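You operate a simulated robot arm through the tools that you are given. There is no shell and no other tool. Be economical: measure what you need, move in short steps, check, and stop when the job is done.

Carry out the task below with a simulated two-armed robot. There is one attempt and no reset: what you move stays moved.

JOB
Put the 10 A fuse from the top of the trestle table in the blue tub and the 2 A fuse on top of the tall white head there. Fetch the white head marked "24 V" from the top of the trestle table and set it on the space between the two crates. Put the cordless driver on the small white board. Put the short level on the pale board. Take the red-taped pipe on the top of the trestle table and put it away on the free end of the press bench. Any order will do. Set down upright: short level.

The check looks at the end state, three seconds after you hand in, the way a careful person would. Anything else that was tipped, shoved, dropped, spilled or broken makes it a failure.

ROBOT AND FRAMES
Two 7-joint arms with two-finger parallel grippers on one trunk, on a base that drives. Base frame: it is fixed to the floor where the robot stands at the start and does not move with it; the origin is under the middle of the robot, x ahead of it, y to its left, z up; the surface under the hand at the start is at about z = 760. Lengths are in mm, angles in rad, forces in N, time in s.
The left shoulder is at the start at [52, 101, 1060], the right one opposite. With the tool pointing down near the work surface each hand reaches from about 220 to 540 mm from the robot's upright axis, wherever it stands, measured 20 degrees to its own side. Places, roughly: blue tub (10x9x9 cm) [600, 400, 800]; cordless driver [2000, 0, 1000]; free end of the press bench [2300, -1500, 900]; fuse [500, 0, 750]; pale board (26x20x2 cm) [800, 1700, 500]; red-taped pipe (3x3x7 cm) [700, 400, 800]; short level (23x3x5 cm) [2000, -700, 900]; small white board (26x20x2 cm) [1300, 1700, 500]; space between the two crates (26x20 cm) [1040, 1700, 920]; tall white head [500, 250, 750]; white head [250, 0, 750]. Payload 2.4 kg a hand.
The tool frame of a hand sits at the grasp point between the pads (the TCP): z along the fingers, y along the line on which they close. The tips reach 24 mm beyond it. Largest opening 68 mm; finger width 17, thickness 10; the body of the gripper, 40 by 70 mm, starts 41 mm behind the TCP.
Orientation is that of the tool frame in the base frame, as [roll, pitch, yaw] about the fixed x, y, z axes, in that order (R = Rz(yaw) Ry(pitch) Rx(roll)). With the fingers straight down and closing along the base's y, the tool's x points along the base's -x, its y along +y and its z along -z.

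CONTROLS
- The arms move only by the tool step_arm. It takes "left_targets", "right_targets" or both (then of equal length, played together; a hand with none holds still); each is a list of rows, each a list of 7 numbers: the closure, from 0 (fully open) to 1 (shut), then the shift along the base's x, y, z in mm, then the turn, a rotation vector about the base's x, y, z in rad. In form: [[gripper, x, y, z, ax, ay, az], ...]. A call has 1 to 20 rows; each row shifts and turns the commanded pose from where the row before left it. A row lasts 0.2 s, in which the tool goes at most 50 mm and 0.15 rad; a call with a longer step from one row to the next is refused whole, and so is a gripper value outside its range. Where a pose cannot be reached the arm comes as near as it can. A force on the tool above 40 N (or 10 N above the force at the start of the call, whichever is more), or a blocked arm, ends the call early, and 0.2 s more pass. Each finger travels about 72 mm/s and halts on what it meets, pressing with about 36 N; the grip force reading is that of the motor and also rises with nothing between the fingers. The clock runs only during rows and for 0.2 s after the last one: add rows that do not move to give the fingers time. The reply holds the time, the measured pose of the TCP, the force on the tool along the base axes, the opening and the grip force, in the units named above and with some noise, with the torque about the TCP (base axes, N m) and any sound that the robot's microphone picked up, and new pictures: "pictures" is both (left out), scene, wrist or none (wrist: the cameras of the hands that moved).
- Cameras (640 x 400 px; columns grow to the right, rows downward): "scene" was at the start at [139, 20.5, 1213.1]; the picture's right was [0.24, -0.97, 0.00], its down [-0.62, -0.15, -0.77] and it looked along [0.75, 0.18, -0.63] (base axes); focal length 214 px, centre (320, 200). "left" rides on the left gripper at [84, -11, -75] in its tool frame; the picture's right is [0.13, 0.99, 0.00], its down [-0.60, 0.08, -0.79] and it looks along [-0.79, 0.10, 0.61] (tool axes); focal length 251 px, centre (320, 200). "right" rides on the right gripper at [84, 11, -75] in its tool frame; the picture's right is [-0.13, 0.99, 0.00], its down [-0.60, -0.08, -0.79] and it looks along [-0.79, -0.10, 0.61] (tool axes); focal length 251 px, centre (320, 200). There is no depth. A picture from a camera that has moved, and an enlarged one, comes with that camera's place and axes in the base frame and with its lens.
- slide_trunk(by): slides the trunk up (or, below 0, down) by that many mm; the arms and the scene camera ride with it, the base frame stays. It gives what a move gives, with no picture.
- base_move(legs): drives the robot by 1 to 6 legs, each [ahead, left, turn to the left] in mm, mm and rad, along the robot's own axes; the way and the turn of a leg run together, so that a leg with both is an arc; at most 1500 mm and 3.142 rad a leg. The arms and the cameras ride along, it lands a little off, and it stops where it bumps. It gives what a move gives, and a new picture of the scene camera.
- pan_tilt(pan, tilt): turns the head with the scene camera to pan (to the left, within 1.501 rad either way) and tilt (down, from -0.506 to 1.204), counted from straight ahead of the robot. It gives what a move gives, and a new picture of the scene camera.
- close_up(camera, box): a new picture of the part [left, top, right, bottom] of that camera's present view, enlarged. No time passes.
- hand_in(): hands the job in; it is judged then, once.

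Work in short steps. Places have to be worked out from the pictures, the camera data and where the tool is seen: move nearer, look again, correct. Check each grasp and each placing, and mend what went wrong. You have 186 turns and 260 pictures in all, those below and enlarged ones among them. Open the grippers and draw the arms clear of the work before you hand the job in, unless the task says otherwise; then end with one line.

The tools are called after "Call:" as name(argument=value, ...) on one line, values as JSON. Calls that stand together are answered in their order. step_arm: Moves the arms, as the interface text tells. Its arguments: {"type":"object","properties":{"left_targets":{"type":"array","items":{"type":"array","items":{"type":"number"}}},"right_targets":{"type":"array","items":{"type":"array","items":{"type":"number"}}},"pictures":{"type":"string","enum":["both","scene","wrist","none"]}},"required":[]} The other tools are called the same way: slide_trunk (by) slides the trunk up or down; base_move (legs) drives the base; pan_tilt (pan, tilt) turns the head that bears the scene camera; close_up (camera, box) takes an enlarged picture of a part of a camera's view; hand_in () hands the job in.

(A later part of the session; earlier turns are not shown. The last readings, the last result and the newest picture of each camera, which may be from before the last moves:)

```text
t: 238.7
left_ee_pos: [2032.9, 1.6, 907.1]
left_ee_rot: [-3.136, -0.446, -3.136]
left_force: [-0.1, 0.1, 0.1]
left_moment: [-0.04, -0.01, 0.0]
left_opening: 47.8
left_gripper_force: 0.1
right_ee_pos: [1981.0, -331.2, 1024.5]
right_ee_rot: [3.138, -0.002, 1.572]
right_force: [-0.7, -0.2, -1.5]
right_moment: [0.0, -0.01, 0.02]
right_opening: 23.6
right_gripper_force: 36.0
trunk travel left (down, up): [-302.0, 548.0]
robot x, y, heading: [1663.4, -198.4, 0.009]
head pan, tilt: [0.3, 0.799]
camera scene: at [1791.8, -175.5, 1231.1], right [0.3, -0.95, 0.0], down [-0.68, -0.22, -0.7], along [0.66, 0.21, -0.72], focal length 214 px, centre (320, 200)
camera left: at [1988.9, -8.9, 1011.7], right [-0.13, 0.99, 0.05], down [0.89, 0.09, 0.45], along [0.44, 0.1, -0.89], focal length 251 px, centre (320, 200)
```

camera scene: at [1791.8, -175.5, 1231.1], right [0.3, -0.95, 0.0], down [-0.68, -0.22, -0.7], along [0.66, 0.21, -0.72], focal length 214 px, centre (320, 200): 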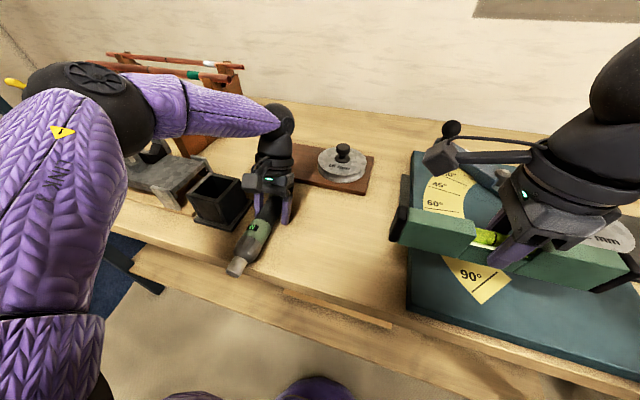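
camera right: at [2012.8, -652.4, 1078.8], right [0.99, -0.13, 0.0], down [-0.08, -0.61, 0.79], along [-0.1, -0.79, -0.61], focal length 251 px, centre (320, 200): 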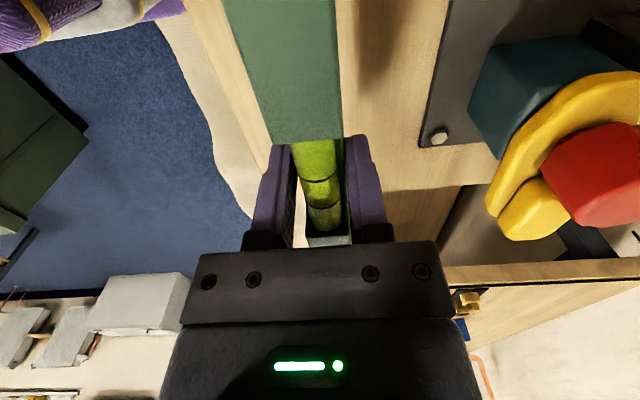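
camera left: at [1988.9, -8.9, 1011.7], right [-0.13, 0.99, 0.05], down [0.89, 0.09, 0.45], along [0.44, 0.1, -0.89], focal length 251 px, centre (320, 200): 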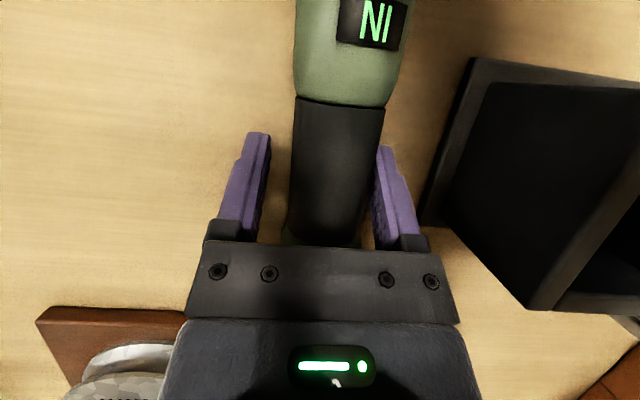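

Driver lies stable. I lift the left hand clear and re-straighten it; the level gets delivered first.

Call:
step_arm(left_targets=[[0.2, 0, 0, 30, 0, 0, 0], [0, 0, 0, 40, 0, 0, 0], [0, 0, 0, 40, 0, -0.1, 0], [0, 0, 0, 40, 0, -0.12, 0], [0, 0, 0, 40, 0, -0.12, 0], [0, 0, 0, 40, 0, -0.105, 0]], pictures="both")

```text
t: 240.1
left_ee_pos: [2032.9, 1.6, 1138.3]
left_ee_rot: [-3.134, -0.001, -3.135]
left_force: [-0.8, -0.5, 0.5]
left_moment: [0.02, 0.02, -0.02]
left_opening: 68.1
left_gripper_force: 0.0
right_ee_pos: [1979.8, -329.6, 1024.7]
right_ee_rot: [3.138, -0.002, 1.572]
right_force: [0.8, 1.1, -2.7]
right_moment: [-0.01, 0.0, 0.02]
right_opening: 23.6
right_gripper_force: 36.4
trunk travel left (down, up): [-302.0, 548.0]
robot x, y, heading: [1664.2, -199.6, 0.007]
head pan, tilt: [0.3, 0.799]
camera scene: at [1791.5, -175.6, 1231.2], right [0.3, -0.95, 0.0], down [-0.68, -0.22, -0.7], along [0.66, 0.21, -0.72], focal length 214 px, centre (320, 200)
camera left: at [1947.8, -8.7, 1213.8], right [-0.14, 0.99, -0.01], down [0.6, 0.09, 0.79], along [0.79, 0.1, -0.61], focal length 251 px, centre (320, 200)
```

scene: 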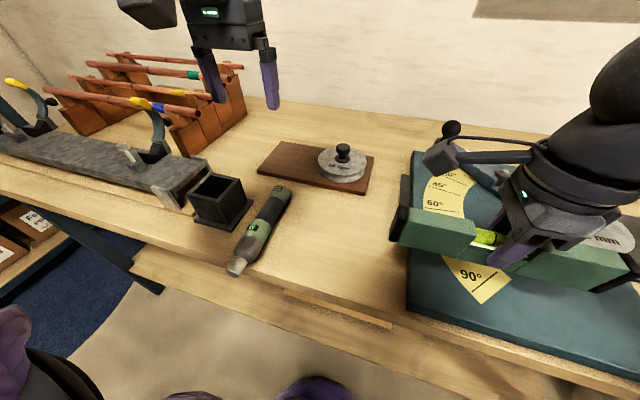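
left: 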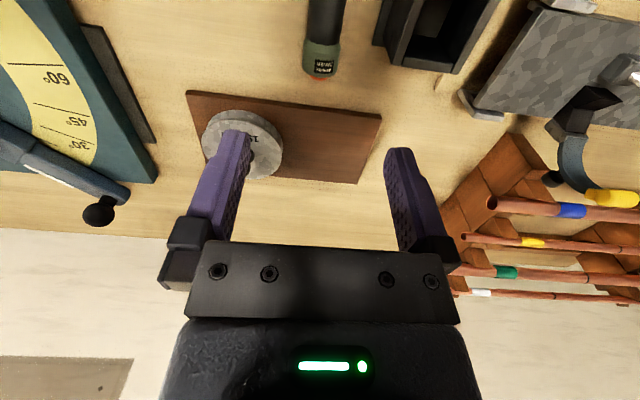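

Level should go into the left hand for the pale board (the left arm lacks room otherwise). I rotate the level to lie along x, raised a bit.

Call:
step_arm(right_targets=[[1, 0, 0, 15, 0, 0, 0], [1, 0, 0, 15, 0, 0, 0.143], [1, 0, 0, 10, 0, 0, 0.143], [1, 0, 0, 0, 0, 0, 0.143], [1, 0, 0, 0, 0, 0, 0.143], [1, 0, 0, 0, 0, 0, 0.143], [1, 0, 0, 0, 0, 0, 0.143], [1, 0, 0, 0, 0, 0, 0.143], [1, 0, 0, 0, 0, 0, 0.143], [1, 0, 0, 0, 0, 0, 0.143], [1, 0, 0, 0, 0, 0, 0.143], [1, 0, 0, 0, 0, 0, 0.14]], pictures="none")

Call:
base_move(legs=[[0, 140, 0]])

Call:
pan_tilt(pan=0.0, tilt=0.9)

```text
t: 242.7
left_ee_pos: [2034.0, 1.5, 1137.8]
left_ee_rot: [-3.132, -0.001, -3.134]
left_force: [-0.5, 0.3, -0.5]
left_moment: [0.02, -0.04, 0.01]
left_opening: 68.1
left_gripper_force: 0.2
right_ee_pos: [1979.9, -331.0, 1064.8]
right_ee_rot: [3.138, -0.001, -3.14]
right_force: [-0.3, -0.5, -1.8]
right_moment: [0.02, 0.03, 0.02]
right_opening: 23.5
right_gripper_force: 35.7
trunk travel left (down, up): [-302.0, 548.0]
robot x, y, heading: [1665.8, -202.2, 0.015]
head pan, tilt: [0.3, 0.799]
```

```text
t: 244.0
left_ee_pos: [2031.6, 141.8, 1137.7]
left_ee_rot: [-3.133, -0.002, -3.136]
left_force: [-0.1, 0.2, -0.1]
left_moment: [-0.02, -0.02, -0.04]
left_opening: 68.0
left_gripper_force: 0.1
right_ee_pos: [1980.5, -189.3, 1064.7]
right_ee_rot: [3.139, -0.002, 3.141]
right_force: [-0.2, 1.0, -1.8]
right_moment: [-0.06, 0.02, 0.0]
right_opening: 23.7
right_gripper_force: 36.3
trunk travel left (down, up): [-302.0, 548.0]
robot x, y, heading: [1661.9, -59.7, 0.004]
head pan, tilt: [0.3, 0.799]
camera scene: at [1790.9, -35.0, 1231.1], right [0.3, -0.95, 0.0], down [-0.68, -0.22, -0.7], along [0.66, 0.21, -0.72], focal length 214 px, centre (320, 200)
```

scene: 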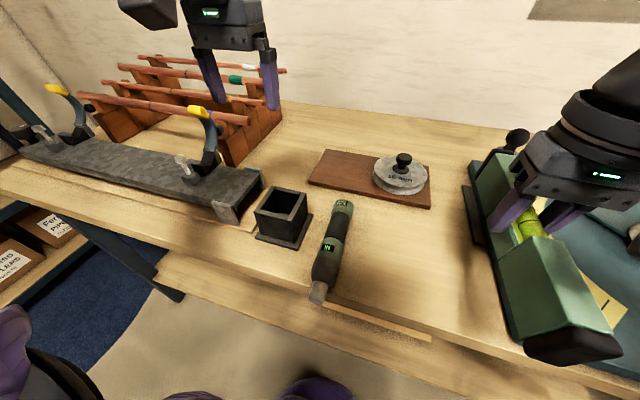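

```text
t: 244.8
left_ee_pos: [2032.6, 141.6, 1137.6]
left_ee_rot: [-3.133, -0.001, -3.134]
left_force: [0.0, -0.3, -0.2]
left_moment: [-0.02, 0.03, 0.01]
left_opening: 68.2
left_gripper_force: 0.1
right_ee_pos: [1980.1, -189.6, 1065.3]
right_ee_rot: [3.138, -0.001, 3.141]
right_force: [0.5, 0.0, -1.9]
right_moment: [0.01, 0.0, -0.01]
right_opening: 23.6
right_gripper_force: 35.8
trunk travel left (down, up): [-302.0, 548.0]
robot x, y, heading: [1662.7, -60.0, 0.006]
head pan, tilt: [0.0, 0.901]
camera scene: at [1789.4, -59.4, 1223.3], right [0.01, -1.0, 0.0], down [-0.78, 0.0, -0.62], along [0.62, 0.0, -0.78], focal length 214 px, centre (320, 200)
```

scene: 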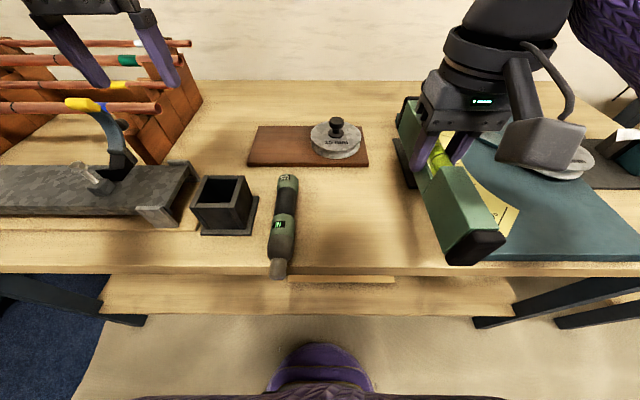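

Bare area: x 1915–2155, y −5…−265. The right hand is already at y −189; I move to x 2035 and set the level down there.

Call:
step_arm(right_targets=[[1, 20, 0, -25, 0, 0, 0], [1, 20, 0, -30, 0, 0, 0], [1, 15, 0, -35, 0, 0, 0], [1, 0, 0, -35, 0, 0, 0], [1, 0, 0, -12, 0, 0, 0]], pictures="scene")

```text
t: 246.0
left_ee_pos: [2032.9, 141.0, 1137.3]
left_ee_rot: [-3.133, 0.0, -3.133]
left_force: [1.0, -0.6, -0.3]
left_moment: [0.0, 0.01, -0.01]
left_opening: 67.8
left_gripper_force: 0.1
right_ee_pos: [2033.5, -190.8, 927.8]
right_ee_rot: [3.138, -0.003, 3.141]
right_force: [0.7, 0.0, -0.8]
right_moment: [-0.01, -0.01, 0.05]
right_opening: 23.9
right_gripper_force: 36.2
trunk travel left (down, up): [-302.0, 548.0]
robot x, y, heading: [1661.3, -59.8, 0.007]
head pan, tilt: [0.0, 0.901]
camera scene: at [1789.4, -59.5, 1223.2], right [0.01, -1.0, 0.0], down [-0.78, 0.0, -0.62], along [0.62, 0.0, -0.78], focal length 214 px, centre (320, 200)
```

scene: 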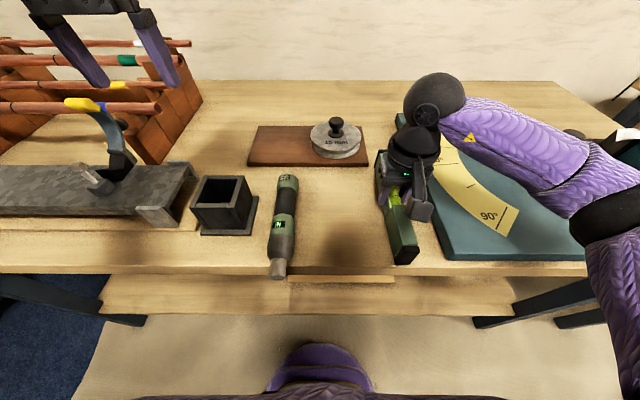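

Room on both sides. Creep to contact and release.

Call:
step_arm(right_targets=[[1, 0, 0, -4, 0, 0, 0], [1, 0, 0, -3, 0, 0, 0], [1, 0, 0, -2, 0, 0, 0], [0.85, 0, 0, 0, 0, 0, 0], [0.6, 0, 0, 0, 0, 0, 0], [0.4, 0, 0, 0, 0, 0, 0], [0.3, 0, 0, 0, 0, 0, 0], [0.3, 0, 0, 30, 0, 0, 0], [0.3, 0, 0, 40, 0, 0, 0], [0.3, 0, 0, 40, 0, 0, 0], [0.2, -10, 0, 40, 0, 0, 0]], pictures="both")

```text
t: 248.4
left_ee_pos: [2032.4, 141.6, 1137.3]
left_ee_rot: [-3.132, -0.003, -3.133]
left_force: [0.8, -0.3, 0.1]
left_moment: [0.02, -0.04, -0.02]
left_opening: 68.2
left_gripper_force: 0.1
right_ee_pos: [2023.3, -189.2, 1070.4]
right_ee_rot: [3.138, -0.003, 3.14]
right_force: [1.1, -0.6, 0.0]
right_moment: [0.02, 0.0, 0.0]
right_opening: 54.4
right_gripper_force: 0.0
trunk travel left (down, up): [-302.0, 548.0]
robot x, y, heading: [1667.0, -57.1, 0.002]
head pan, tilt: [0.0, 0.901]
camera scene: at [1789.2, -59.3, 1223.3], right [0.01, -1.0, 0.0], down [-0.78, 0.0, -0.62], along [0.62, 0.0, -0.78], focal length 214 px, centre (320, 200)
camera right: at [1940.0, -179.5, 1144.6], right [0.13, 0.99, 0.0], down [0.61, -0.08, 0.79], along [0.78, -0.1, -0.61], focal length 251 px, centre (320, 200)
```

scene: 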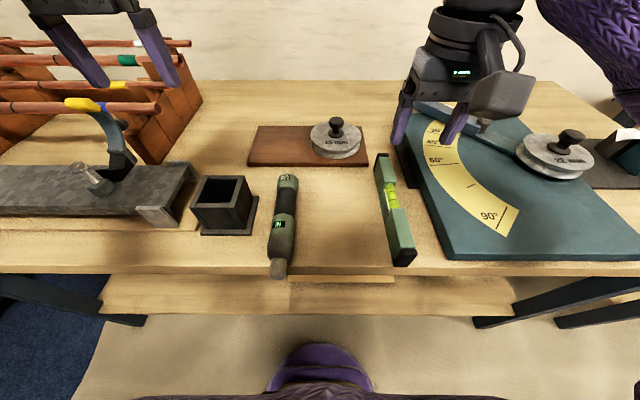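
right: 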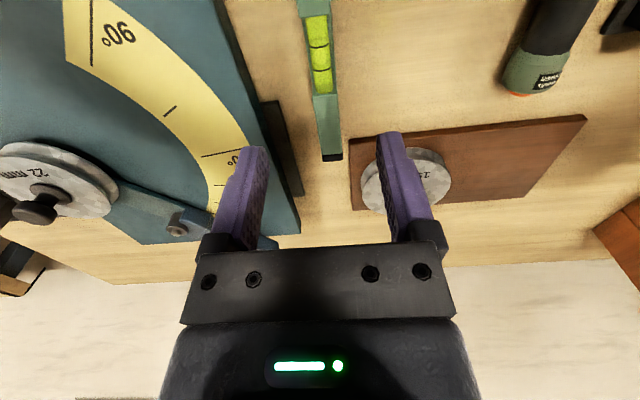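

The level stands safely. Now the right hand takes the driver (lying along x at y≈4): strafe left and position over its band at x≈2035.

Call:
base_move(legs=[[0, 160, 0]])

Call:
step_arm(right_targets=[[0, 6, 15, -20, 0, 0, 0], [0, 6, 15, -30, 0, 0, 0], [0, 0, 5, -30, 0, 0, 0]])

```text
t: 249.8
left_ee_pos: [2031.8, 301.5, 1138.0]
left_ee_rot: [-3.133, -0.002, -3.136]
left_force: [-0.1, 0.1, 0.1]
left_moment: [0.0, 0.04, 0.04]
left_opening: 68.1
left_gripper_force: 0.2
right_ee_pos: [2023.7, -29.7, 1068.1]
right_ee_rot: [3.138, -0.002, 3.139]
right_force: [0.0, 0.1, -0.4]
right_moment: [-0.03, 0.03, 0.03]
right_opening: 54.3
right_gripper_force: 0.1
trunk travel left (down, up): [-302.0, 548.0]
robot x, y, heading: [1663.8, 99.2, 0.003]
head pan, tilt: [0.0, 0.901]
camera scene: at [1788.6, 100.2, 1223.2], right [0.0, -1.0, 0.0], down [-0.78, 0.0, -0.62], along [0.62, 0.0, -0.78], focal length 214 px, centre (320, 200)
```

scene: 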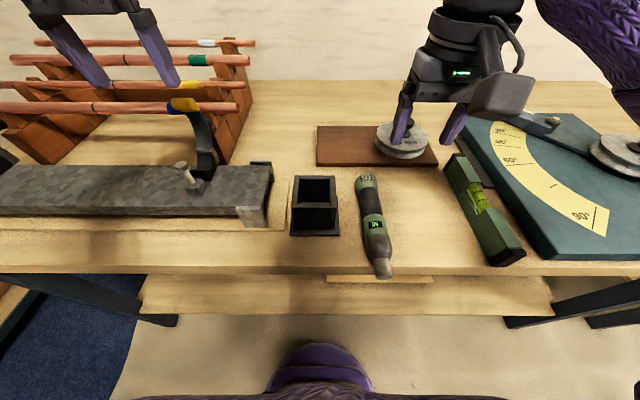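

```text
t: 250.6
left_ee_pos: [2032.8, 300.7, 1136.6]
left_ee_rot: [-3.134, -0.001, -3.136]
left_force: [0.9, -0.2, 0.2]
left_moment: [-0.04, -0.06, -0.02]
left_opening: 68.0
left_gripper_force: 0.2
right_ee_pos: [2035.3, 4.3, 988.9]
right_ee_rot: [3.136, -0.002, 3.138]
right_force: [0.0, -0.2, 0.2]
right_moment: [-0.01, -0.01, 0.03]
right_opening: 68.0
right_gripper_force: 0.1
trunk travel left (down, up): [-302.0, 548.0]
robot x, y, heading: [1662.1, 101.6, 0.008]
head pan, tilt: [0.0, 0.901]
camera scene: at [1788.7, 99.7, 1223.2], right [0.0, -1.0, 0.0], down [-0.78, 0.0, -0.62], along [0.62, 0.0, -0.78], focal length 214 px, centre (320, 200)
camera right: at [1950.8, 14.5, 1063.6], right [0.13, 0.99, 0.0], down [0.61, -0.08, 0.79], along [0.78, -0.1, -0.61], focal length 251 px, centre (320, 200)
```

scene: 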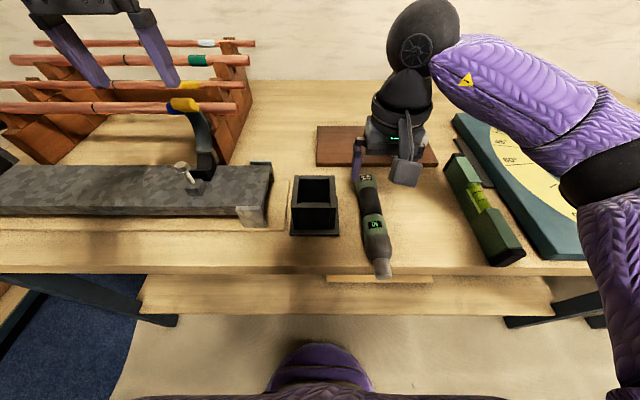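
right: 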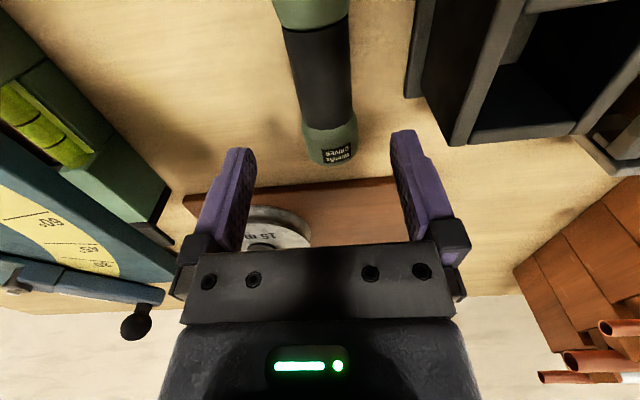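

Driver band centre is about (2028, 7), slope ~0.07 rad. With a 54 mm opening, lower to z 912.

Call:
step_arm(right_targets=[[0.2, -6, 2.5, -20, 0, 0, 0.06], [0.2, 0, 0, -25, 0, 0, 0], [0.2, 0, 0, -20, 0, 0, 0], [0.2, 0, 0, -11, 0, 0, 0]], pictures="wrist")

```text
t: 251.6
left_ee_pos: [2030.7, 299.3, 1137.7]
left_ee_rot: [-3.133, -0.002, -3.136]
left_force: [0.1, -0.3, 0.1]
left_moment: [0.01, -0.03, 0.0]
left_opening: 68.2
left_gripper_force: 0.1
right_ee_pos: [2028.8, 6.3, 912.0]
right_ee_rot: [3.136, -0.002, -3.085]
right_force: [0.0, -0.1, 0.9]
right_moment: [0.02, 0.04, -0.01]
right_opening: 54.3
right_gripper_force: 0.1
trunk travel left (down, up): [-302.0, 548.0]
robot x, y, heading: [1662.8, 98.6, 0.001]
head pan, tilt: [0.0, 0.901]
camera right: at [1944.9, 12.0, 988.1], right [0.07, 1.0, 0.0], down [0.61, -0.05, 0.79], along [0.79, -0.06, -0.61], focal length 251 px, centre (320, 200)
```

right: 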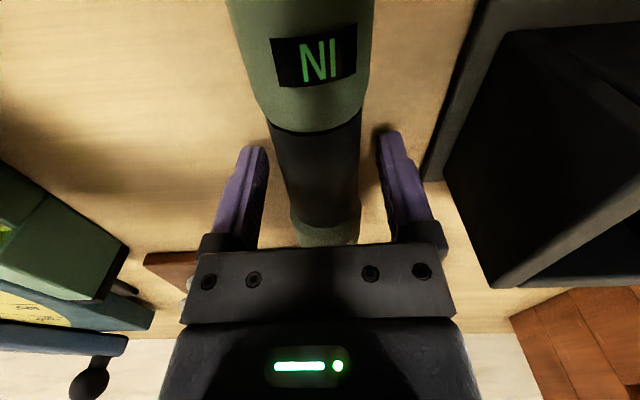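

Good straddle on the band. Close and lift.

Call:
step_arm(right_targets=[[0.4, 0, 0, 0, 0, 0, 0], [0.6, 0, 0, 0, 0, 0, 0], [0.8, 0, 0, 0, 0, 0, 0], [1, 0, 0, 0, 0, 0, 0], [1, 0, 0, 0, 0, 0, 0], [1, 0, 0, 15, 0, 0, 0], [1, 0, 0, 35, 0, 0, 0], [1, 0, 0, 40, 0, 0, 0], [1, 0, 0, 40, 0, 0, 0]], pictures="both")

```text
t: 253.6
left_ee_pos: [2032.0, 300.4, 1138.0]
left_ee_rot: [-3.132, -0.002, -3.136]
left_force: [0.3, 0.9, 0.2]
left_moment: [0.01, 0.02, -0.01]
left_opening: 67.7
left_gripper_force: 0.0
right_ee_pos: [2031.1, 6.1, 1043.7]
right_ee_rot: [3.138, -0.002, -3.084]
right_force: [0.0, -0.1, -6.2]
right_moment: [0.04, -0.2, -0.01]
right_opening: 36.3
right_gripper_force: 36.7
trunk travel left (down, up): [-302.0, 548.0]
robot x, y, heading: [1663.7, 97.6, 0.004]
head pan, tilt: [0.0, 0.901]
camera scene: at [1788.7, 99.7, 1223.2], right [0.0, -1.0, 0.0], down [-0.78, 0.0, -0.62], along [0.62, 0.0, -0.78], focal length 214 px, centre (320, 200)
camera right: at [1945.0, 12.0, 1118.7], right [0.07, 1.0, 0.0], down [0.61, -0.05, 0.79], along [0.79, -0.06, -0.61], focal length 251 px, centre (320, 200)
```

scene: 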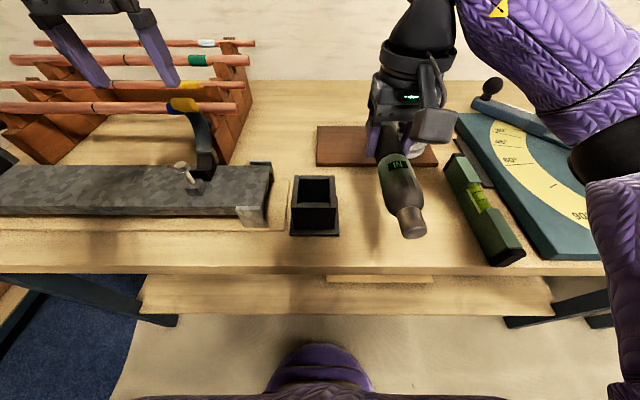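
right: 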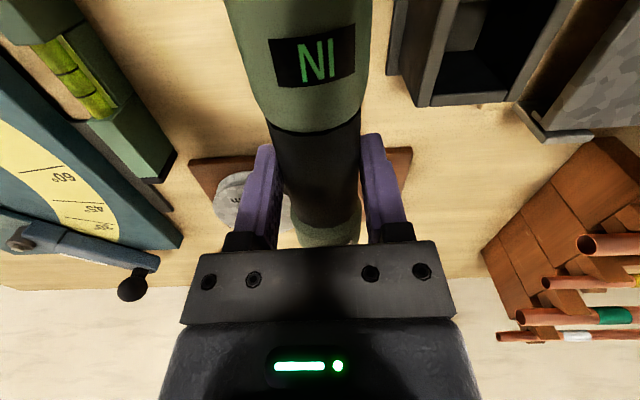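

Driver held by the right hand (z 1044). Strafe right 430 so the left hand comes to the level.

Call:
base_move(legs=[[0, -435, 0]])

Call:
step_arm(left_targets=[[0, 0, -15, -30, 0, 0, 0], [0, 0, -20, -40, 0, 0, 0], [0, 0, -20, -40, 0, 0, 0]])

```text
t: 256.3
left_ee_pos: [2034.0, -136.9, 1136.7]
left_ee_rot: [-3.133, 0.0, -3.136]
left_force: [0.3, 0.2, 0.2]
left_moment: [-0.03, -0.03, 0.01]
left_opening: 67.9
left_gripper_force: 0.0
right_ee_pos: [2033.0, -431.0, 1043.9]
right_ee_rot: [3.139, -0.003, -3.084]
right_force: [1.1, -0.7, -5.0]
right_moment: [-0.02, -0.25, 0.01]
right_opening: 36.4
right_gripper_force: 35.8
trunk travel left (down, up): [-302.0, 548.0]
robot x, y, heading: [1662.0, -337.4, 0.005]
head pan, tilt: [0.0, 0.901]
camera scene: at [1791.0, -338.2, 1223.2], right [0.0, -1.0, 0.0], down [-0.78, 0.0, -0.62], along [0.62, 0.0, -0.78], focal length 214 px, centre (320, 200)
```

scene: 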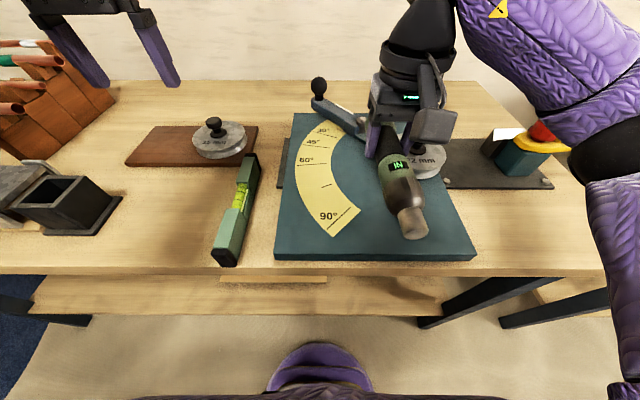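

```text
t: 257.1
left_ee_pos: [2035.7, -192.0, 1026.0]
left_ee_rot: [-3.133, -0.002, -3.136]
left_force: [-0.2, 0.8, 0.4]
left_moment: [0.01, 0.0, 0.03]
left_opening: 68.0
left_gripper_force: 0.1
right_ee_pos: [2032.7, -430.4, 1042.3]
right_ee_rot: [3.138, -0.002, -3.084]
right_force: [-0.1, -0.8, -6.3]
right_moment: [0.01, -0.22, 0.0]
right_opening: 36.4
right_gripper_force: 35.9
trunk travel left (down, up): [-302.0, 548.0]
robot x, y, heading: [1665.5, -339.2, 0.004]
head pan, tilt: [0.0, 0.901]
camera scene: at [1791.2, -337.9, 1223.2], right [0.0, -1.0, 0.0], down [-0.78, 0.0, -0.62], along [0.62, 0.0, -0.78], focal length 214 px, centre (320, 200)
camera left: at [1950.1, -202.7, 1102.6], right [-0.14, 0.99, -0.01], down [0.61, 0.09, 0.79], along [0.78, 0.1, -0.61], focal length 251 px, centre (320, 200)
```

scene: 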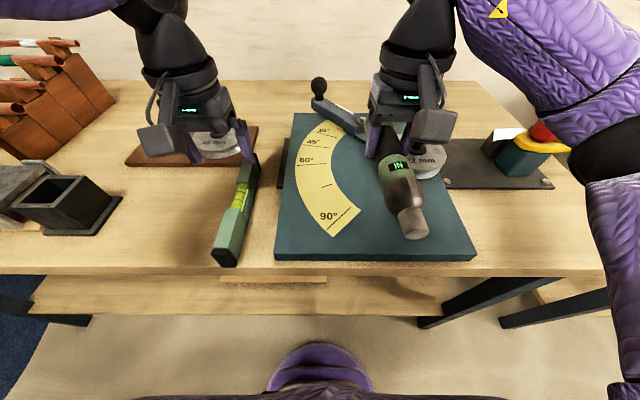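
left: 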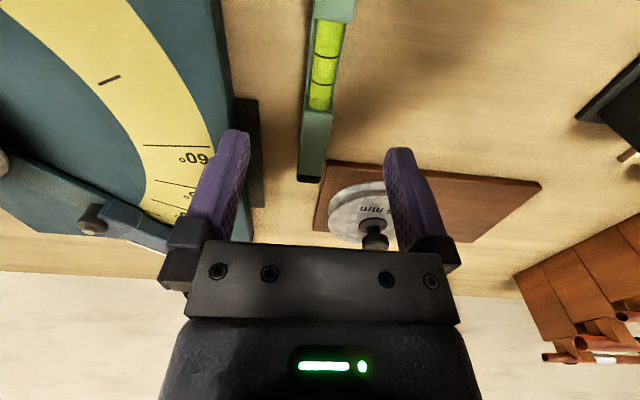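

Level is at y −189.5 beneath the hand. Lower with a 50 mm opening, then close.

Call:
step_arm(left_targets=[[0.25, 0, 2.5, -30, 0, 0, 0], [0.25, 0, 0, -40, 0, 0, 0], [0.25, 0, 0, -25, 0, 0, 0], [0.25, 0, 0, -12, 0, 0, 0], [0.5, 0, 0, 0, 0, 0, 0], [0.8, 0, 0, 0, 0, 0, 0], [1, 0, 0, 0, 0, 0, 0], [1, 0, 0, 0, 0, 0, 0]], pictures="wrist")

```text
t: 258.9
left_ee_pos: [2034.2, -189.7, 920.1]
left_ee_rot: [-3.133, -0.004, -3.137]
left_force: [-0.4, 0.0, 1.3]
left_moment: [-0.01, -0.01, 0.01]
left_opening: 23.6
left_gripper_force: 36.4
right_ee_pos: [2031.2, -430.6, 1043.8]
right_ee_rot: [3.137, -0.002, -3.084]
right_force: [-0.4, -0.8, -6.7]
right_moment: [0.0, -0.23, -0.02]
right_opening: 36.3
right_gripper_force: 35.9
trunk travel left (down, up): [-302.0, 548.0]
robot x, y, heading: [1666.2, -336.6, 0.006]
head pan, tilt: [0.0, 0.901]
camera left: at [1949.5, -200.0, 995.8], right [-0.14, 0.99, -0.01], down [0.61, 0.09, 0.79], along [0.78, 0.1, -0.61], focal length 251 px, centre (320, 200)
```

left: 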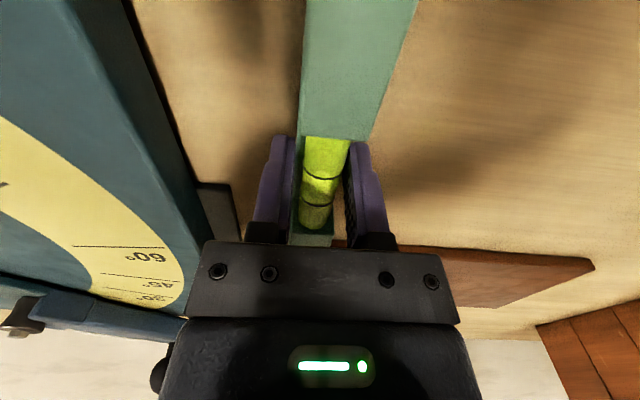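

Level held. Lift it, straighten the right hand's yaw.

Call:
step_arm(left_targets=[[1, 0, 0, 20, 0, 0, 0], [1, 0, 0, 40, 0, 0, 0], [1, 0, 0, 40, 0, 0, 0], [1, 0, 0, 40, 0, 0, 0]], right_targets=[[1, 0, 0, 5, 0, 0, 0], [1, 0, 0, 5, 0, 0, -0.02], [1, 0, 0, 5, 0, 0, -0.02], [1, 0, 0, 5, 0, 0, -0.017]], pictures="none")

Call:
base_move(legs=[[-350, 0, 0]])

```text
t: 259.9
left_ee_pos: [2034.5, -187.4, 1061.5]
left_ee_rot: [-3.132, -0.003, -3.135]
left_force: [-0.3, -0.6, -1.4]
left_moment: [0.02, -0.01, 0.02]
left_opening: 23.5
left_gripper_force: 36.4
right_ee_pos: [2033.0, -431.0, 1062.5]
right_ee_rot: [3.138, -0.004, 3.141]
right_force: [0.3, 0.2, -5.4]
right_moment: [-0.02, -0.21, -0.02]
right_opening: 36.0
right_gripper_force: 36.0
trunk travel left (down, up): [-302.0, 548.0]
robot x, y, heading: [1664.4, -336.2, 0.004]
head pan, tilt: [0.0, 0.901]
```

```text
t: 262.1
left_ee_pos: [1684.0, -189.9, 1062.1]
left_ee_rot: [-3.132, -0.001, -3.136]
left_force: [0.4, -0.6, -2.0]
left_moment: [0.03, -0.03, 0.02]
left_opening: 23.5
left_gripper_force: 35.7
right_ee_pos: [1682.8, -432.7, 1062.7]
right_ee_rot: [3.137, -0.005, -3.14]
right_force: [-0.2, 0.0, -5.7]
right_moment: [-0.01, -0.25, 0.0]
right_opening: 36.3
right_gripper_force: 36.0
trunk travel left (down, up): [-302.0, 548.0]
robot x, y, heading: [1317.4, -340.0, 0.007]
head pan, tilt: [0.0, 0.901]
camera scene: at [1440.2, -339.6, 1223.2], right [0.0, -1.0, 0.0], down [-0.78, 0.0, -0.62], along [0.62, 0.0, -0.78], focal length 214 px, centre (320, 200)
```

scene: 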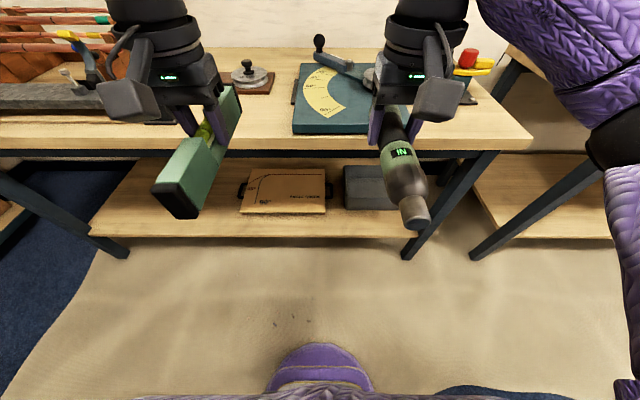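

Drive to the rack: strafe left, turn to face +y, and shift to x≈910.

Call:
base_move(legs=[[0, 1190, 0], [0, 0, 1.565], [0, 400, 0]])

Call:
slide_trunk(by=-295)

Call:
pan_tilt(pan=0.0, tilt=0.45)

```text
t: 274.1
left_ee_pos: [776.0, 1231.7, 1060.7]
left_ee_rot: [-3.135, -0.004, -1.592]
left_force: [-0.6, -0.4, -2.4]
left_moment: [0.03, 0.01, 0.0]
left_opening: 23.6
left_gripper_force: 35.8
right_ee_pos: [1018.4, 1225.0, 1062.7]
right_ee_rot: [3.14, -0.004, -1.596]
right_force: [0.2, -0.4, -6.1]
right_moment: [0.21, 0.0, 0.01]
right_opening: 36.3
right_gripper_force: 35.9
trunk travel left (down, up): [-302.0, 548.0]
robot x, y, heading: [918.3, 858.1, 1.55]
head pan, tilt: [0.0, 0.901]
camera scene: at [921.0, 983.2, 1223.2], right [1.0, -0.02, 0.0], down [-0.02, -0.78, -0.62], along [0.01, 0.62, -0.78], focal length 214 px, centre (320, 200)
```

scene: 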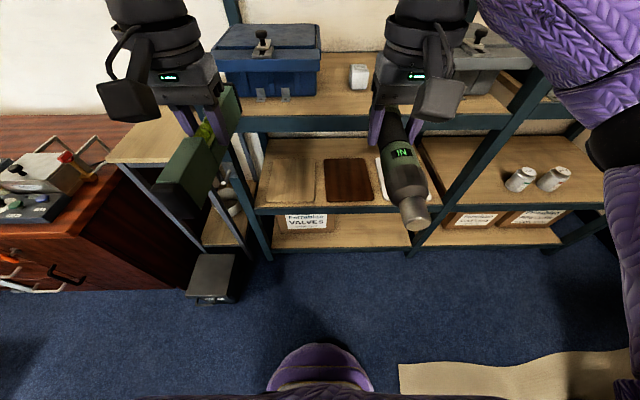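

```text
t: 277.1
left_ee_pos: [776.5, 1231.8, 766.2]
left_ee_rot: [-3.131, -0.002, -1.589]
left_force: [-0.3, -0.3, -1.4]
left_moment: [-0.02, 0.0, 0.0]
left_opening: 23.9
left_gripper_force: 36.0
right_ee_pos: [1018.4, 1223.5, 768.0]
right_ee_rot: [3.138, -0.002, -1.595]
right_force: [1.0, 0.1, -6.2]
right_moment: [0.23, -0.02, -0.03]
right_opening: 36.5
right_gripper_force: 35.8
trunk travel left (down, up): [-7.0, 842.0]
robot x, y, heading: [918.7, 856.9, 1.552]
head pan, tilt: [0.0, 0.901]
```

```text
t: 278.0
left_ee_pos: [776.5, 1232.6, 766.2]
left_ee_rot: [-3.132, -0.003, -1.59]
left_force: [-0.7, -0.3, -2.0]
left_moment: [-0.05, 0.0, -0.01]
left_opening: 23.7
left_gripper_force: 35.8
right_ee_pos: [1018.3, 1223.7, 768.6]
right_ee_rot: [3.14, -0.004, -1.596]
right_force: [0.3, 0.4, -5.8]
right_moment: [0.27, -0.03, -0.01]
right_opening: 36.3
right_gripper_force: 36.5
trunk travel left (down, up): [-7.0, 842.0]
robot x, y, heading: [916.7, 860.9, 1.549]
head pan, tilt: [0.0, 0.45]
camera scene: at [923.4, 1087.4, 957.7], right [1.0, -0.02, 0.0], down [-0.01, -0.44, -0.9], along [0.02, 0.9, -0.44], focal length 214 px, centre (320, 200)
```

scene: 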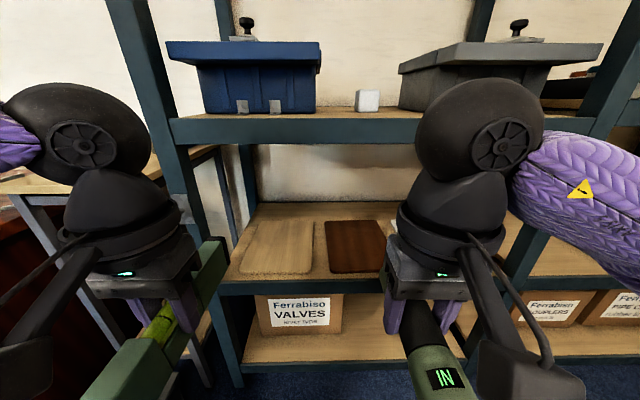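

Pale board centre ≈ (805, 1645), top ≈ 530; beam bottom ≈ 873. I lower both hands to ~620 while still outside.

Call:
step_arm(left_targets=[[1, 0, 0, -40, 0, 0, 0.02], [1, 0, 0, -40, 0, 0, 0], [1, 0, 0, -40, 0, 0, 0], [1, 0, 0, -26, 0, 0, 0]], right_targets=[[1, 0, 0, -40, 0, 0, 0.02], [1, 0, 0, -40, 0, 0, 0], [1, 0, 0, -40, 0, 0, 0], [1, 0, 0, -23, 0, 0, 0]], pictures="scene")

```text
t: 279.0
left_ee_pos: [776.1, 1230.3, 620.4]
left_ee_rot: [-3.135, -0.002, -1.571]
left_force: [0.2, -0.1, -1.4]
left_moment: [0.02, -0.03, -0.04]
left_opening: 23.7
left_gripper_force: 35.5
right_ee_pos: [1018.5, 1223.6, 626.1]
right_ee_rot: [3.138, -0.001, -1.576]
right_force: [0.7, -0.3, -5.2]
right_moment: [0.24, -0.01, 0.01]
right_opening: 36.3
right_gripper_force: 35.7
trunk travel left (down, up): [-7.0, 842.0]
robot x, y, heading: [918.3, 857.4, 1.552]
head pan, tilt: [0.0, 0.45]
camera scene: at [923.4, 1087.4, 957.8], right [1.0, -0.02, 0.0], down [-0.01, -0.44, -0.9], along [0.02, 0.9, -0.44], focal length 214 px, centre (320, 200)
```

scene: 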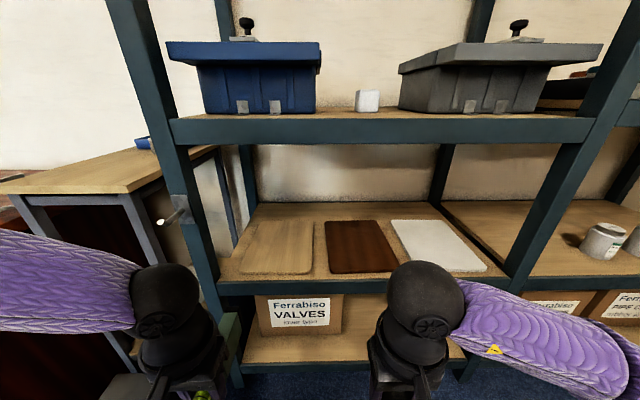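

White board centre ≈ (1294, 1647). Path clear; I drive ahead into position with both items at z≈620.

Call:
base_move(legs=[[0, -25, 0.018], [200, 0, 0]])

```text
t: 281.0
left_ee_pos: [794.2, 1428.8, 620.1]
left_ee_rot: [-3.134, -0.004, -1.552]
left_force: [0.1, -0.3, -1.6]
left_moment: [-0.03, -0.03, 0.01]
left_opening: 23.4
left_gripper_force: 36.1
right_ee_pos: [1036.5, 1426.1, 627.0]
right_ee_rot: [3.137, -0.004, -1.556]
right_force: [-0.1, -0.1, -5.6]
right_moment: [0.24, -0.01, 0.01]
right_opening: 36.2
right_gripper_force: 36.1
trunk travel left (down, up): [-7.0, 842.0]
robot x, y, heading: [940.2, 1058.4, 1.57]
head pan, tilt: [0.0, 0.45]
camera scene: at [944.5, 1288.2, 957.8], right [1.0, 0.0, 0.0], down [0.0, -0.44, -0.9], along [0.0, 0.9, -0.44], focal length 214 px, centre (320, 200)
```

scene: 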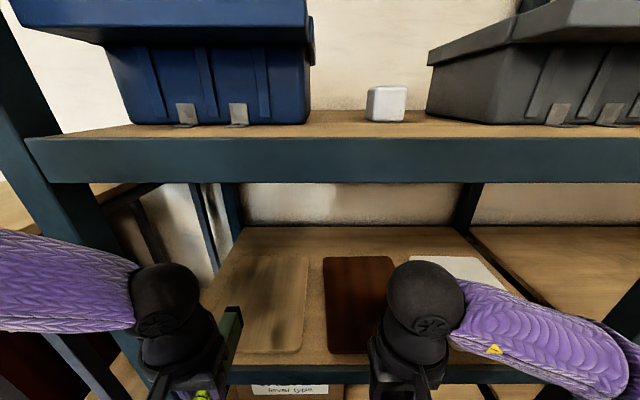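

Heights agree. Advance another 130 mm.

Call:
base_move(legs=[[130, 0, 0]])

Call:
pan_tilt(pan=0.0, tilt=0.75)

```text
t: 282.2
left_ee_pos: [794.2, 1529.7, 619.0]
left_ee_rot: [-3.137, -0.017, -1.551]
left_force: [-0.8, -0.1, -2.0]
left_moment: [0.01, 0.03, -0.02]
left_opening: 23.8
left_gripper_force: 35.9
right_ee_pos: [1036.6, 1535.0, 627.5]
right_ee_rot: [3.137, 0.001, -1.551]
right_force: [0.1, 0.1, -6.1]
right_moment: [0.23, -0.03, -0.01]
right_opening: 36.5
right_gripper_force: 36.4
trunk travel left (down, up): [-7.0, 842.0]
robot x, y, heading: [946.0, 1168.0, 1.575]
head pan, tilt: [0.0, 0.45]
stopped in leg 1: the robot was blocked; the commanded pose is now the measured one
camera scene: at [945.7, 1394.4, 959.0], right [1.0, 0.0, 0.0], down [0.0, -0.43, -0.9], along [0.0, 0.9, -0.43], focal length 214 px, centre (320, 200)
```

scene: 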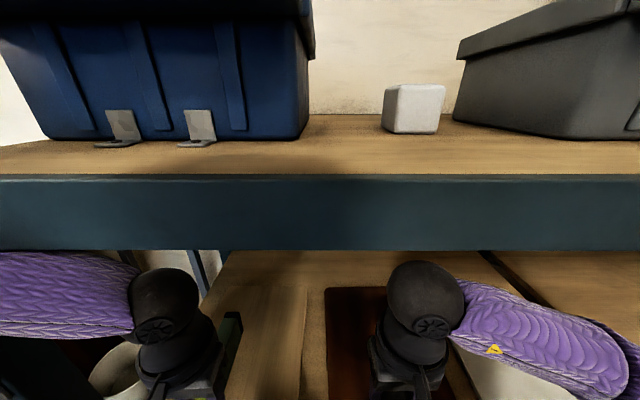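

```text
t: 283.0
left_ee_pos: [794.7, 1530.1, 618.0]
left_ee_rot: [-3.137, -0.019, -1.552]
left_force: [0.3, 0.0, -1.2]
left_moment: [-0.01, 0.0, 0.01]
left_opening: 23.6
left_gripper_force: 35.7
right_ee_pos: [1036.5, 1534.4, 627.5]
right_ee_rot: [3.136, 0.003, -1.551]
right_force: [0.5, 0.9, -4.6]
right_moment: [0.24, 0.01, 0.03]
right_opening: 36.6
right_gripper_force: 35.7
trunk travel left (down, up): [-7.0, 842.0]
robot x, y, heading: [945.9, 1171.4, 1.57]
head pan, tilt: [0.0, 0.75]
camera scene: at [945.6, 1385.2, 932.5], right [1.0, 0.0, 0.0], down [0.0, -0.68, -0.74], along [0.0, 0.74, -0.68], focal length 214 px, centre (320, 200)
```

scene: 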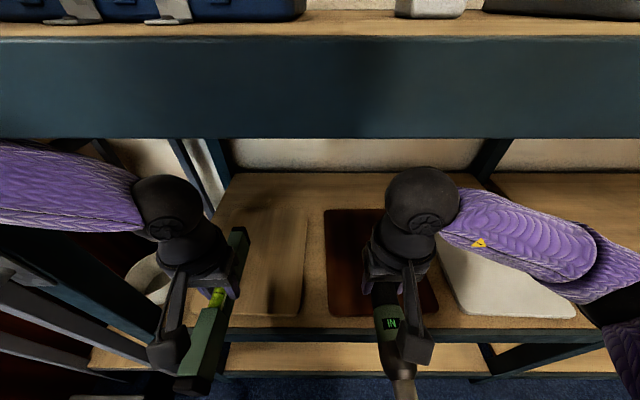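

The left forearm met the rack's front post. I back off 60 mm and shift right 60 so the arm can be straighter, and check nothing moved.

Call:
base_move(legs=[[-65, 0, 0], [0, -65, 0]])

Call:
step_arm(left_targets=[[1, -10, 25, 0, 0, 0, -0.02], [1, -12, 25, 0, 0, 0, 0], [1, -12, 25, 0, 0, 0, 0], [1, -12, 22, 0, 0, 0, 0]], pictures="both")

```text
t: 284.6
left_ee_pos: [858.0, 1469.2, 616.7]
left_ee_rot: [-3.135, -0.02, -1.553]
left_force: [-0.8, 0.3, -3.2]
left_moment: [0.02, 0.01, -0.03]
left_opening: 23.3
left_gripper_force: 36.2
right_ee_pos: [1100.9, 1471.5, 625.3]
right_ee_rot: [3.137, -0.004, -1.553]
right_force: [0.7, 0.4, -5.0]
right_moment: [0.23, -0.03, 0.01]
right_opening: 36.7
right_gripper_force: 36.4
trunk travel left (down, up): [-7.0, 842.0]
robot x, y, heading: [1006.8, 1103.9, 1.572]
head pan, tilt: [0.0, 0.75]
camera scene: at [1009.7, 1325.4, 931.3], right [1.0, 0.0, 0.0], down [0.0, -0.68, -0.73], along [0.0, 0.73, -0.68], focal length 214 px, centre (320, 200)
```

scene: 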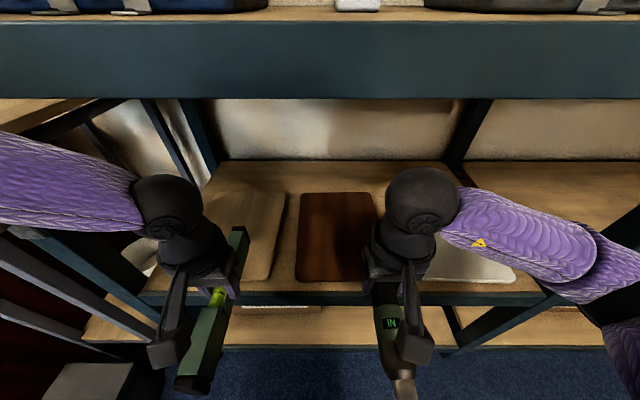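

```text
t: 285.6
left_ee_pos: [813.0, 1565.3, 617.3]
left_ee_rot: [-3.135, -0.022, -1.572]
left_force: [-0.7, 0.0, -1.2]
left_moment: [-0.03, 0.05, 0.0]
left_opening: 23.6
left_gripper_force: 36.6
right_ee_pos: [1100.7, 1472.1, 626.0]
right_ee_rot: [3.14, -0.004, -1.554]
right_force: [0.2, -0.2, -6.1]
right_moment: [0.22, 0.01, -0.03]
right_opening: 36.4
right_gripper_force: 36.3
trunk travel left (down, up): [-7.0, 842.0]
robot x, y, heading: [1008.5, 1108.0, 1.574]
head pan, tilt: [0.0, 0.75]
camera scene: at [1009.8, 1325.4, 931.3], right [1.0, 0.0, 0.0], down [0.0, -0.68, -0.73], along [0.0, 0.73, -0.68], focal length 214 px, centre (320, 200)
camera left: at [821.5, 1484.3, 694.0], right [-0.99, -0.13, 0.0], down [-0.08, 0.62, 0.78], along [-0.1, 0.77, -0.63], focal length 251 px, centre (320, 200)
```

scene: 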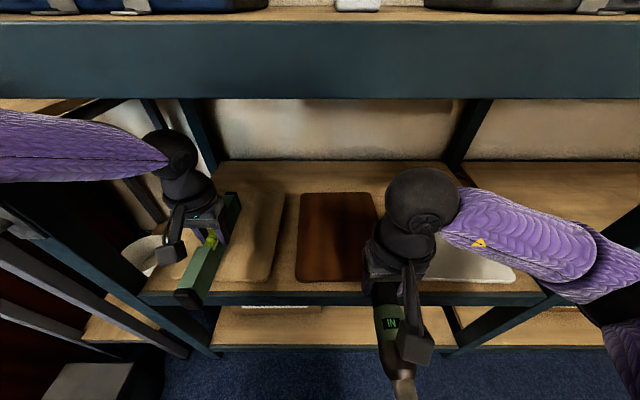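
left: 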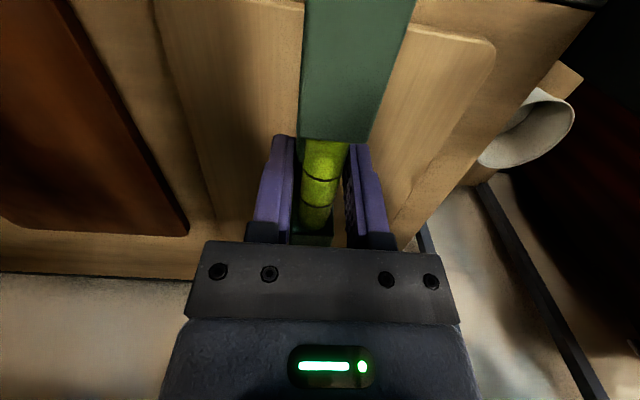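

Left forearm runs up toward the shelf beam, so I lower both hands ~35 mm before advancing.

Call:
step_arm(left_targets=[[1, 0, 0, -15, 0, 0, 0], [1, 0, 0, -15, 0, 0.02, 0], [1, 0, 0, -8, 0, 0, 0]], right_targets=[[1, 0, 0, -15, 0, 0, 0], [1, 0, 0, -15, 0, 0, 0], [1, 0, 0, -5, 0, 0, 0]], pictures="none")

Call:
base_move(legs=[[40, 0, 0]])

```text
t: 286.4
left_ee_pos: [813.4, 1565.1, 578.3]
left_ee_rot: [3.129, -0.021, -1.571]
left_force: [0.3, -0.4, -1.9]
left_moment: [0.01, -0.02, -0.01]
left_opening: 23.5
left_gripper_force: 36.3
right_ee_pos: [1101.0, 1472.2, 590.7]
right_ee_rot: [3.138, -0.004, -1.552]
right_force: [-0.1, 0.9, -6.4]
right_moment: [0.25, 0.0, -0.04]
right_opening: 36.3
right_gripper_force: 36.0
trunk travel left (down, up): [-7.0, 842.0]
robot x, y, heading: [1011.9, 1102.0, 1.57]
head pan, tilt: [0.0, 0.75]
```

```text
t: 287.3
left_ee_pos: [812.6, 1605.2, 579.3]
left_ee_rot: [3.13, -0.021, -1.571]
left_force: [0.6, 0.3, -2.8]
left_moment: [-0.01, -0.02, 0.05]
left_opening: 23.5
left_gripper_force: 36.1
right_ee_pos: [1101.7, 1512.6, 591.0]
right_ee_rot: [3.138, -0.005, -1.555]
right_force: [0.2, -0.6, -5.3]
right_moment: [0.23, 0.03, -0.02]
right_opening: 36.4
right_gripper_force: 36.3
trunk travel left (down, up): [-7.0, 842.0]
robot x, y, heading: [1010.1, 1146.5, 1.576]
head pan, tilt: [0.0, 0.75]
camera scene: at [1009.6, 1365.6, 931.3], right [1.0, 0.0, 0.0], down [0.0, -0.68, -0.73], along [0.0, 0.73, -0.68], focal length 214 px, centre (320, 200)
```

scene: 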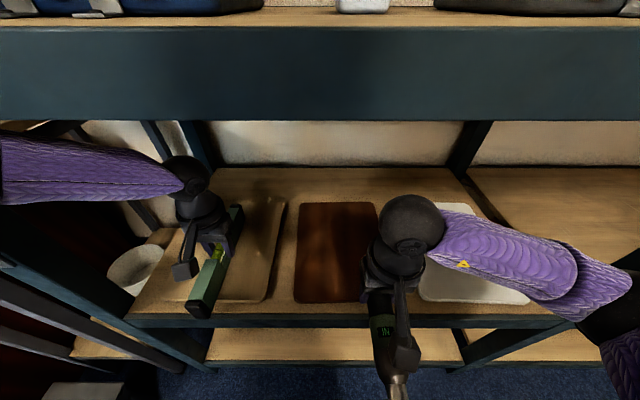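

Level is over the pale board (centre ≈ (813, 1652)). Advance 45 mm more and level the hand.

Call:
base_move(legs=[[45, 0, 0]])

Call:
step_arm(left_targets=[[1, 0, 0, -3, 0.021, 0, 0], [1, 0, 0, -3, 0, -0.014, 0]], pictures="both")

```text
t: 288.2
left_ee_pos: [810.4, 1624.0, 577.5]
left_ee_rot: [3.126, -0.03, -1.559]
left_force: [0.3, 0.1, -2.0]
left_moment: [-0.02, 0.01, 0.04]
left_opening: 23.5
left_gripper_force: 36.0
right_ee_pos: [1101.0, 1538.7, 592.9]
right_ee_rot: [3.138, 0.002, -1.542]
right_force: [0.0, 0.1, -5.0]
right_moment: [0.27, 0.0, 0.0]
right_opening: 36.3
right_gripper_force: 36.2
trunk travel left (down, up): [-7.0, 842.0]
robot x, y, heading: [1010.7, 1171.6, 1.585]
head pan, tilt: [0.0, 0.75]
stopped in leg 1: the robot was blocked; the commanded pose is now the measured one
camera scene: at [1011.5, 1387.7, 932.7], right [1.0, 0.01, 0.0], down [0.01, -0.68, -0.73], along [-0.01, 0.73, -0.68], focal length 214 px, centre (320, 200)
```

scene: 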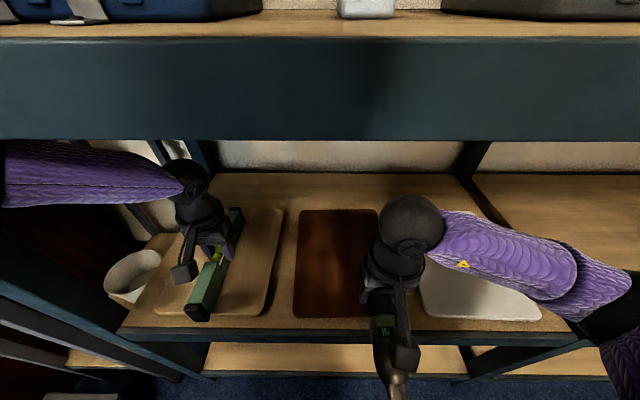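

```text
t: 288.8
left_ee_pos: [810.0, 1628.2, 571.2]
left_ee_rot: [3.141, -0.007, -1.562]
left_force: [-0.7, -3.4, 8.6]
left_moment: [1.02, 0.08, 0.11]
left_opening: 23.4
left_gripper_force: 35.9
right_ee_pos: [1099.7, 1540.1, 592.1]
right_ee_rot: [3.136, 0.002, -1.546]
right_force: [1.2, 0.4, -5.5]
right_moment: [0.23, 0.02, 0.05]
right_opening: 36.3
right_gripper_force: 35.8
trunk travel left (down, up): [-7.0, 842.0]
robot x, y, heading: [1009.2, 1174.3, 1.584]
head pan, tilt: [0.0, 0.75]
camera scene: at [1010.2, 1391.2, 932.6], right [1.0, 0.01, 0.0], down [0.01, -0.68, -0.73], along [-0.01, 0.73, -0.68], focal length 214 px, centre (320, 200)
camera left: at [820.5, 1545.6, 648.2], right [-0.99, -0.14, 0.0], down [-0.08, 0.61, 0.79], along [-0.11, 0.78, -0.61], focal length 251 px, centre (320, 200)
```

scene: 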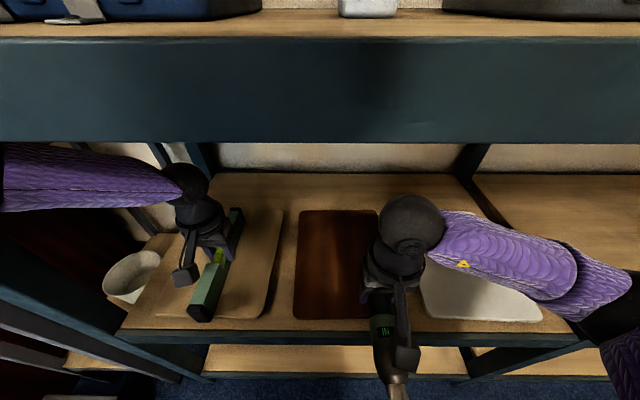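
left: 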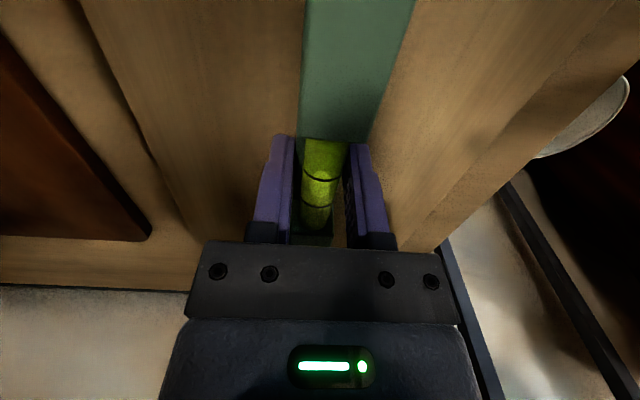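

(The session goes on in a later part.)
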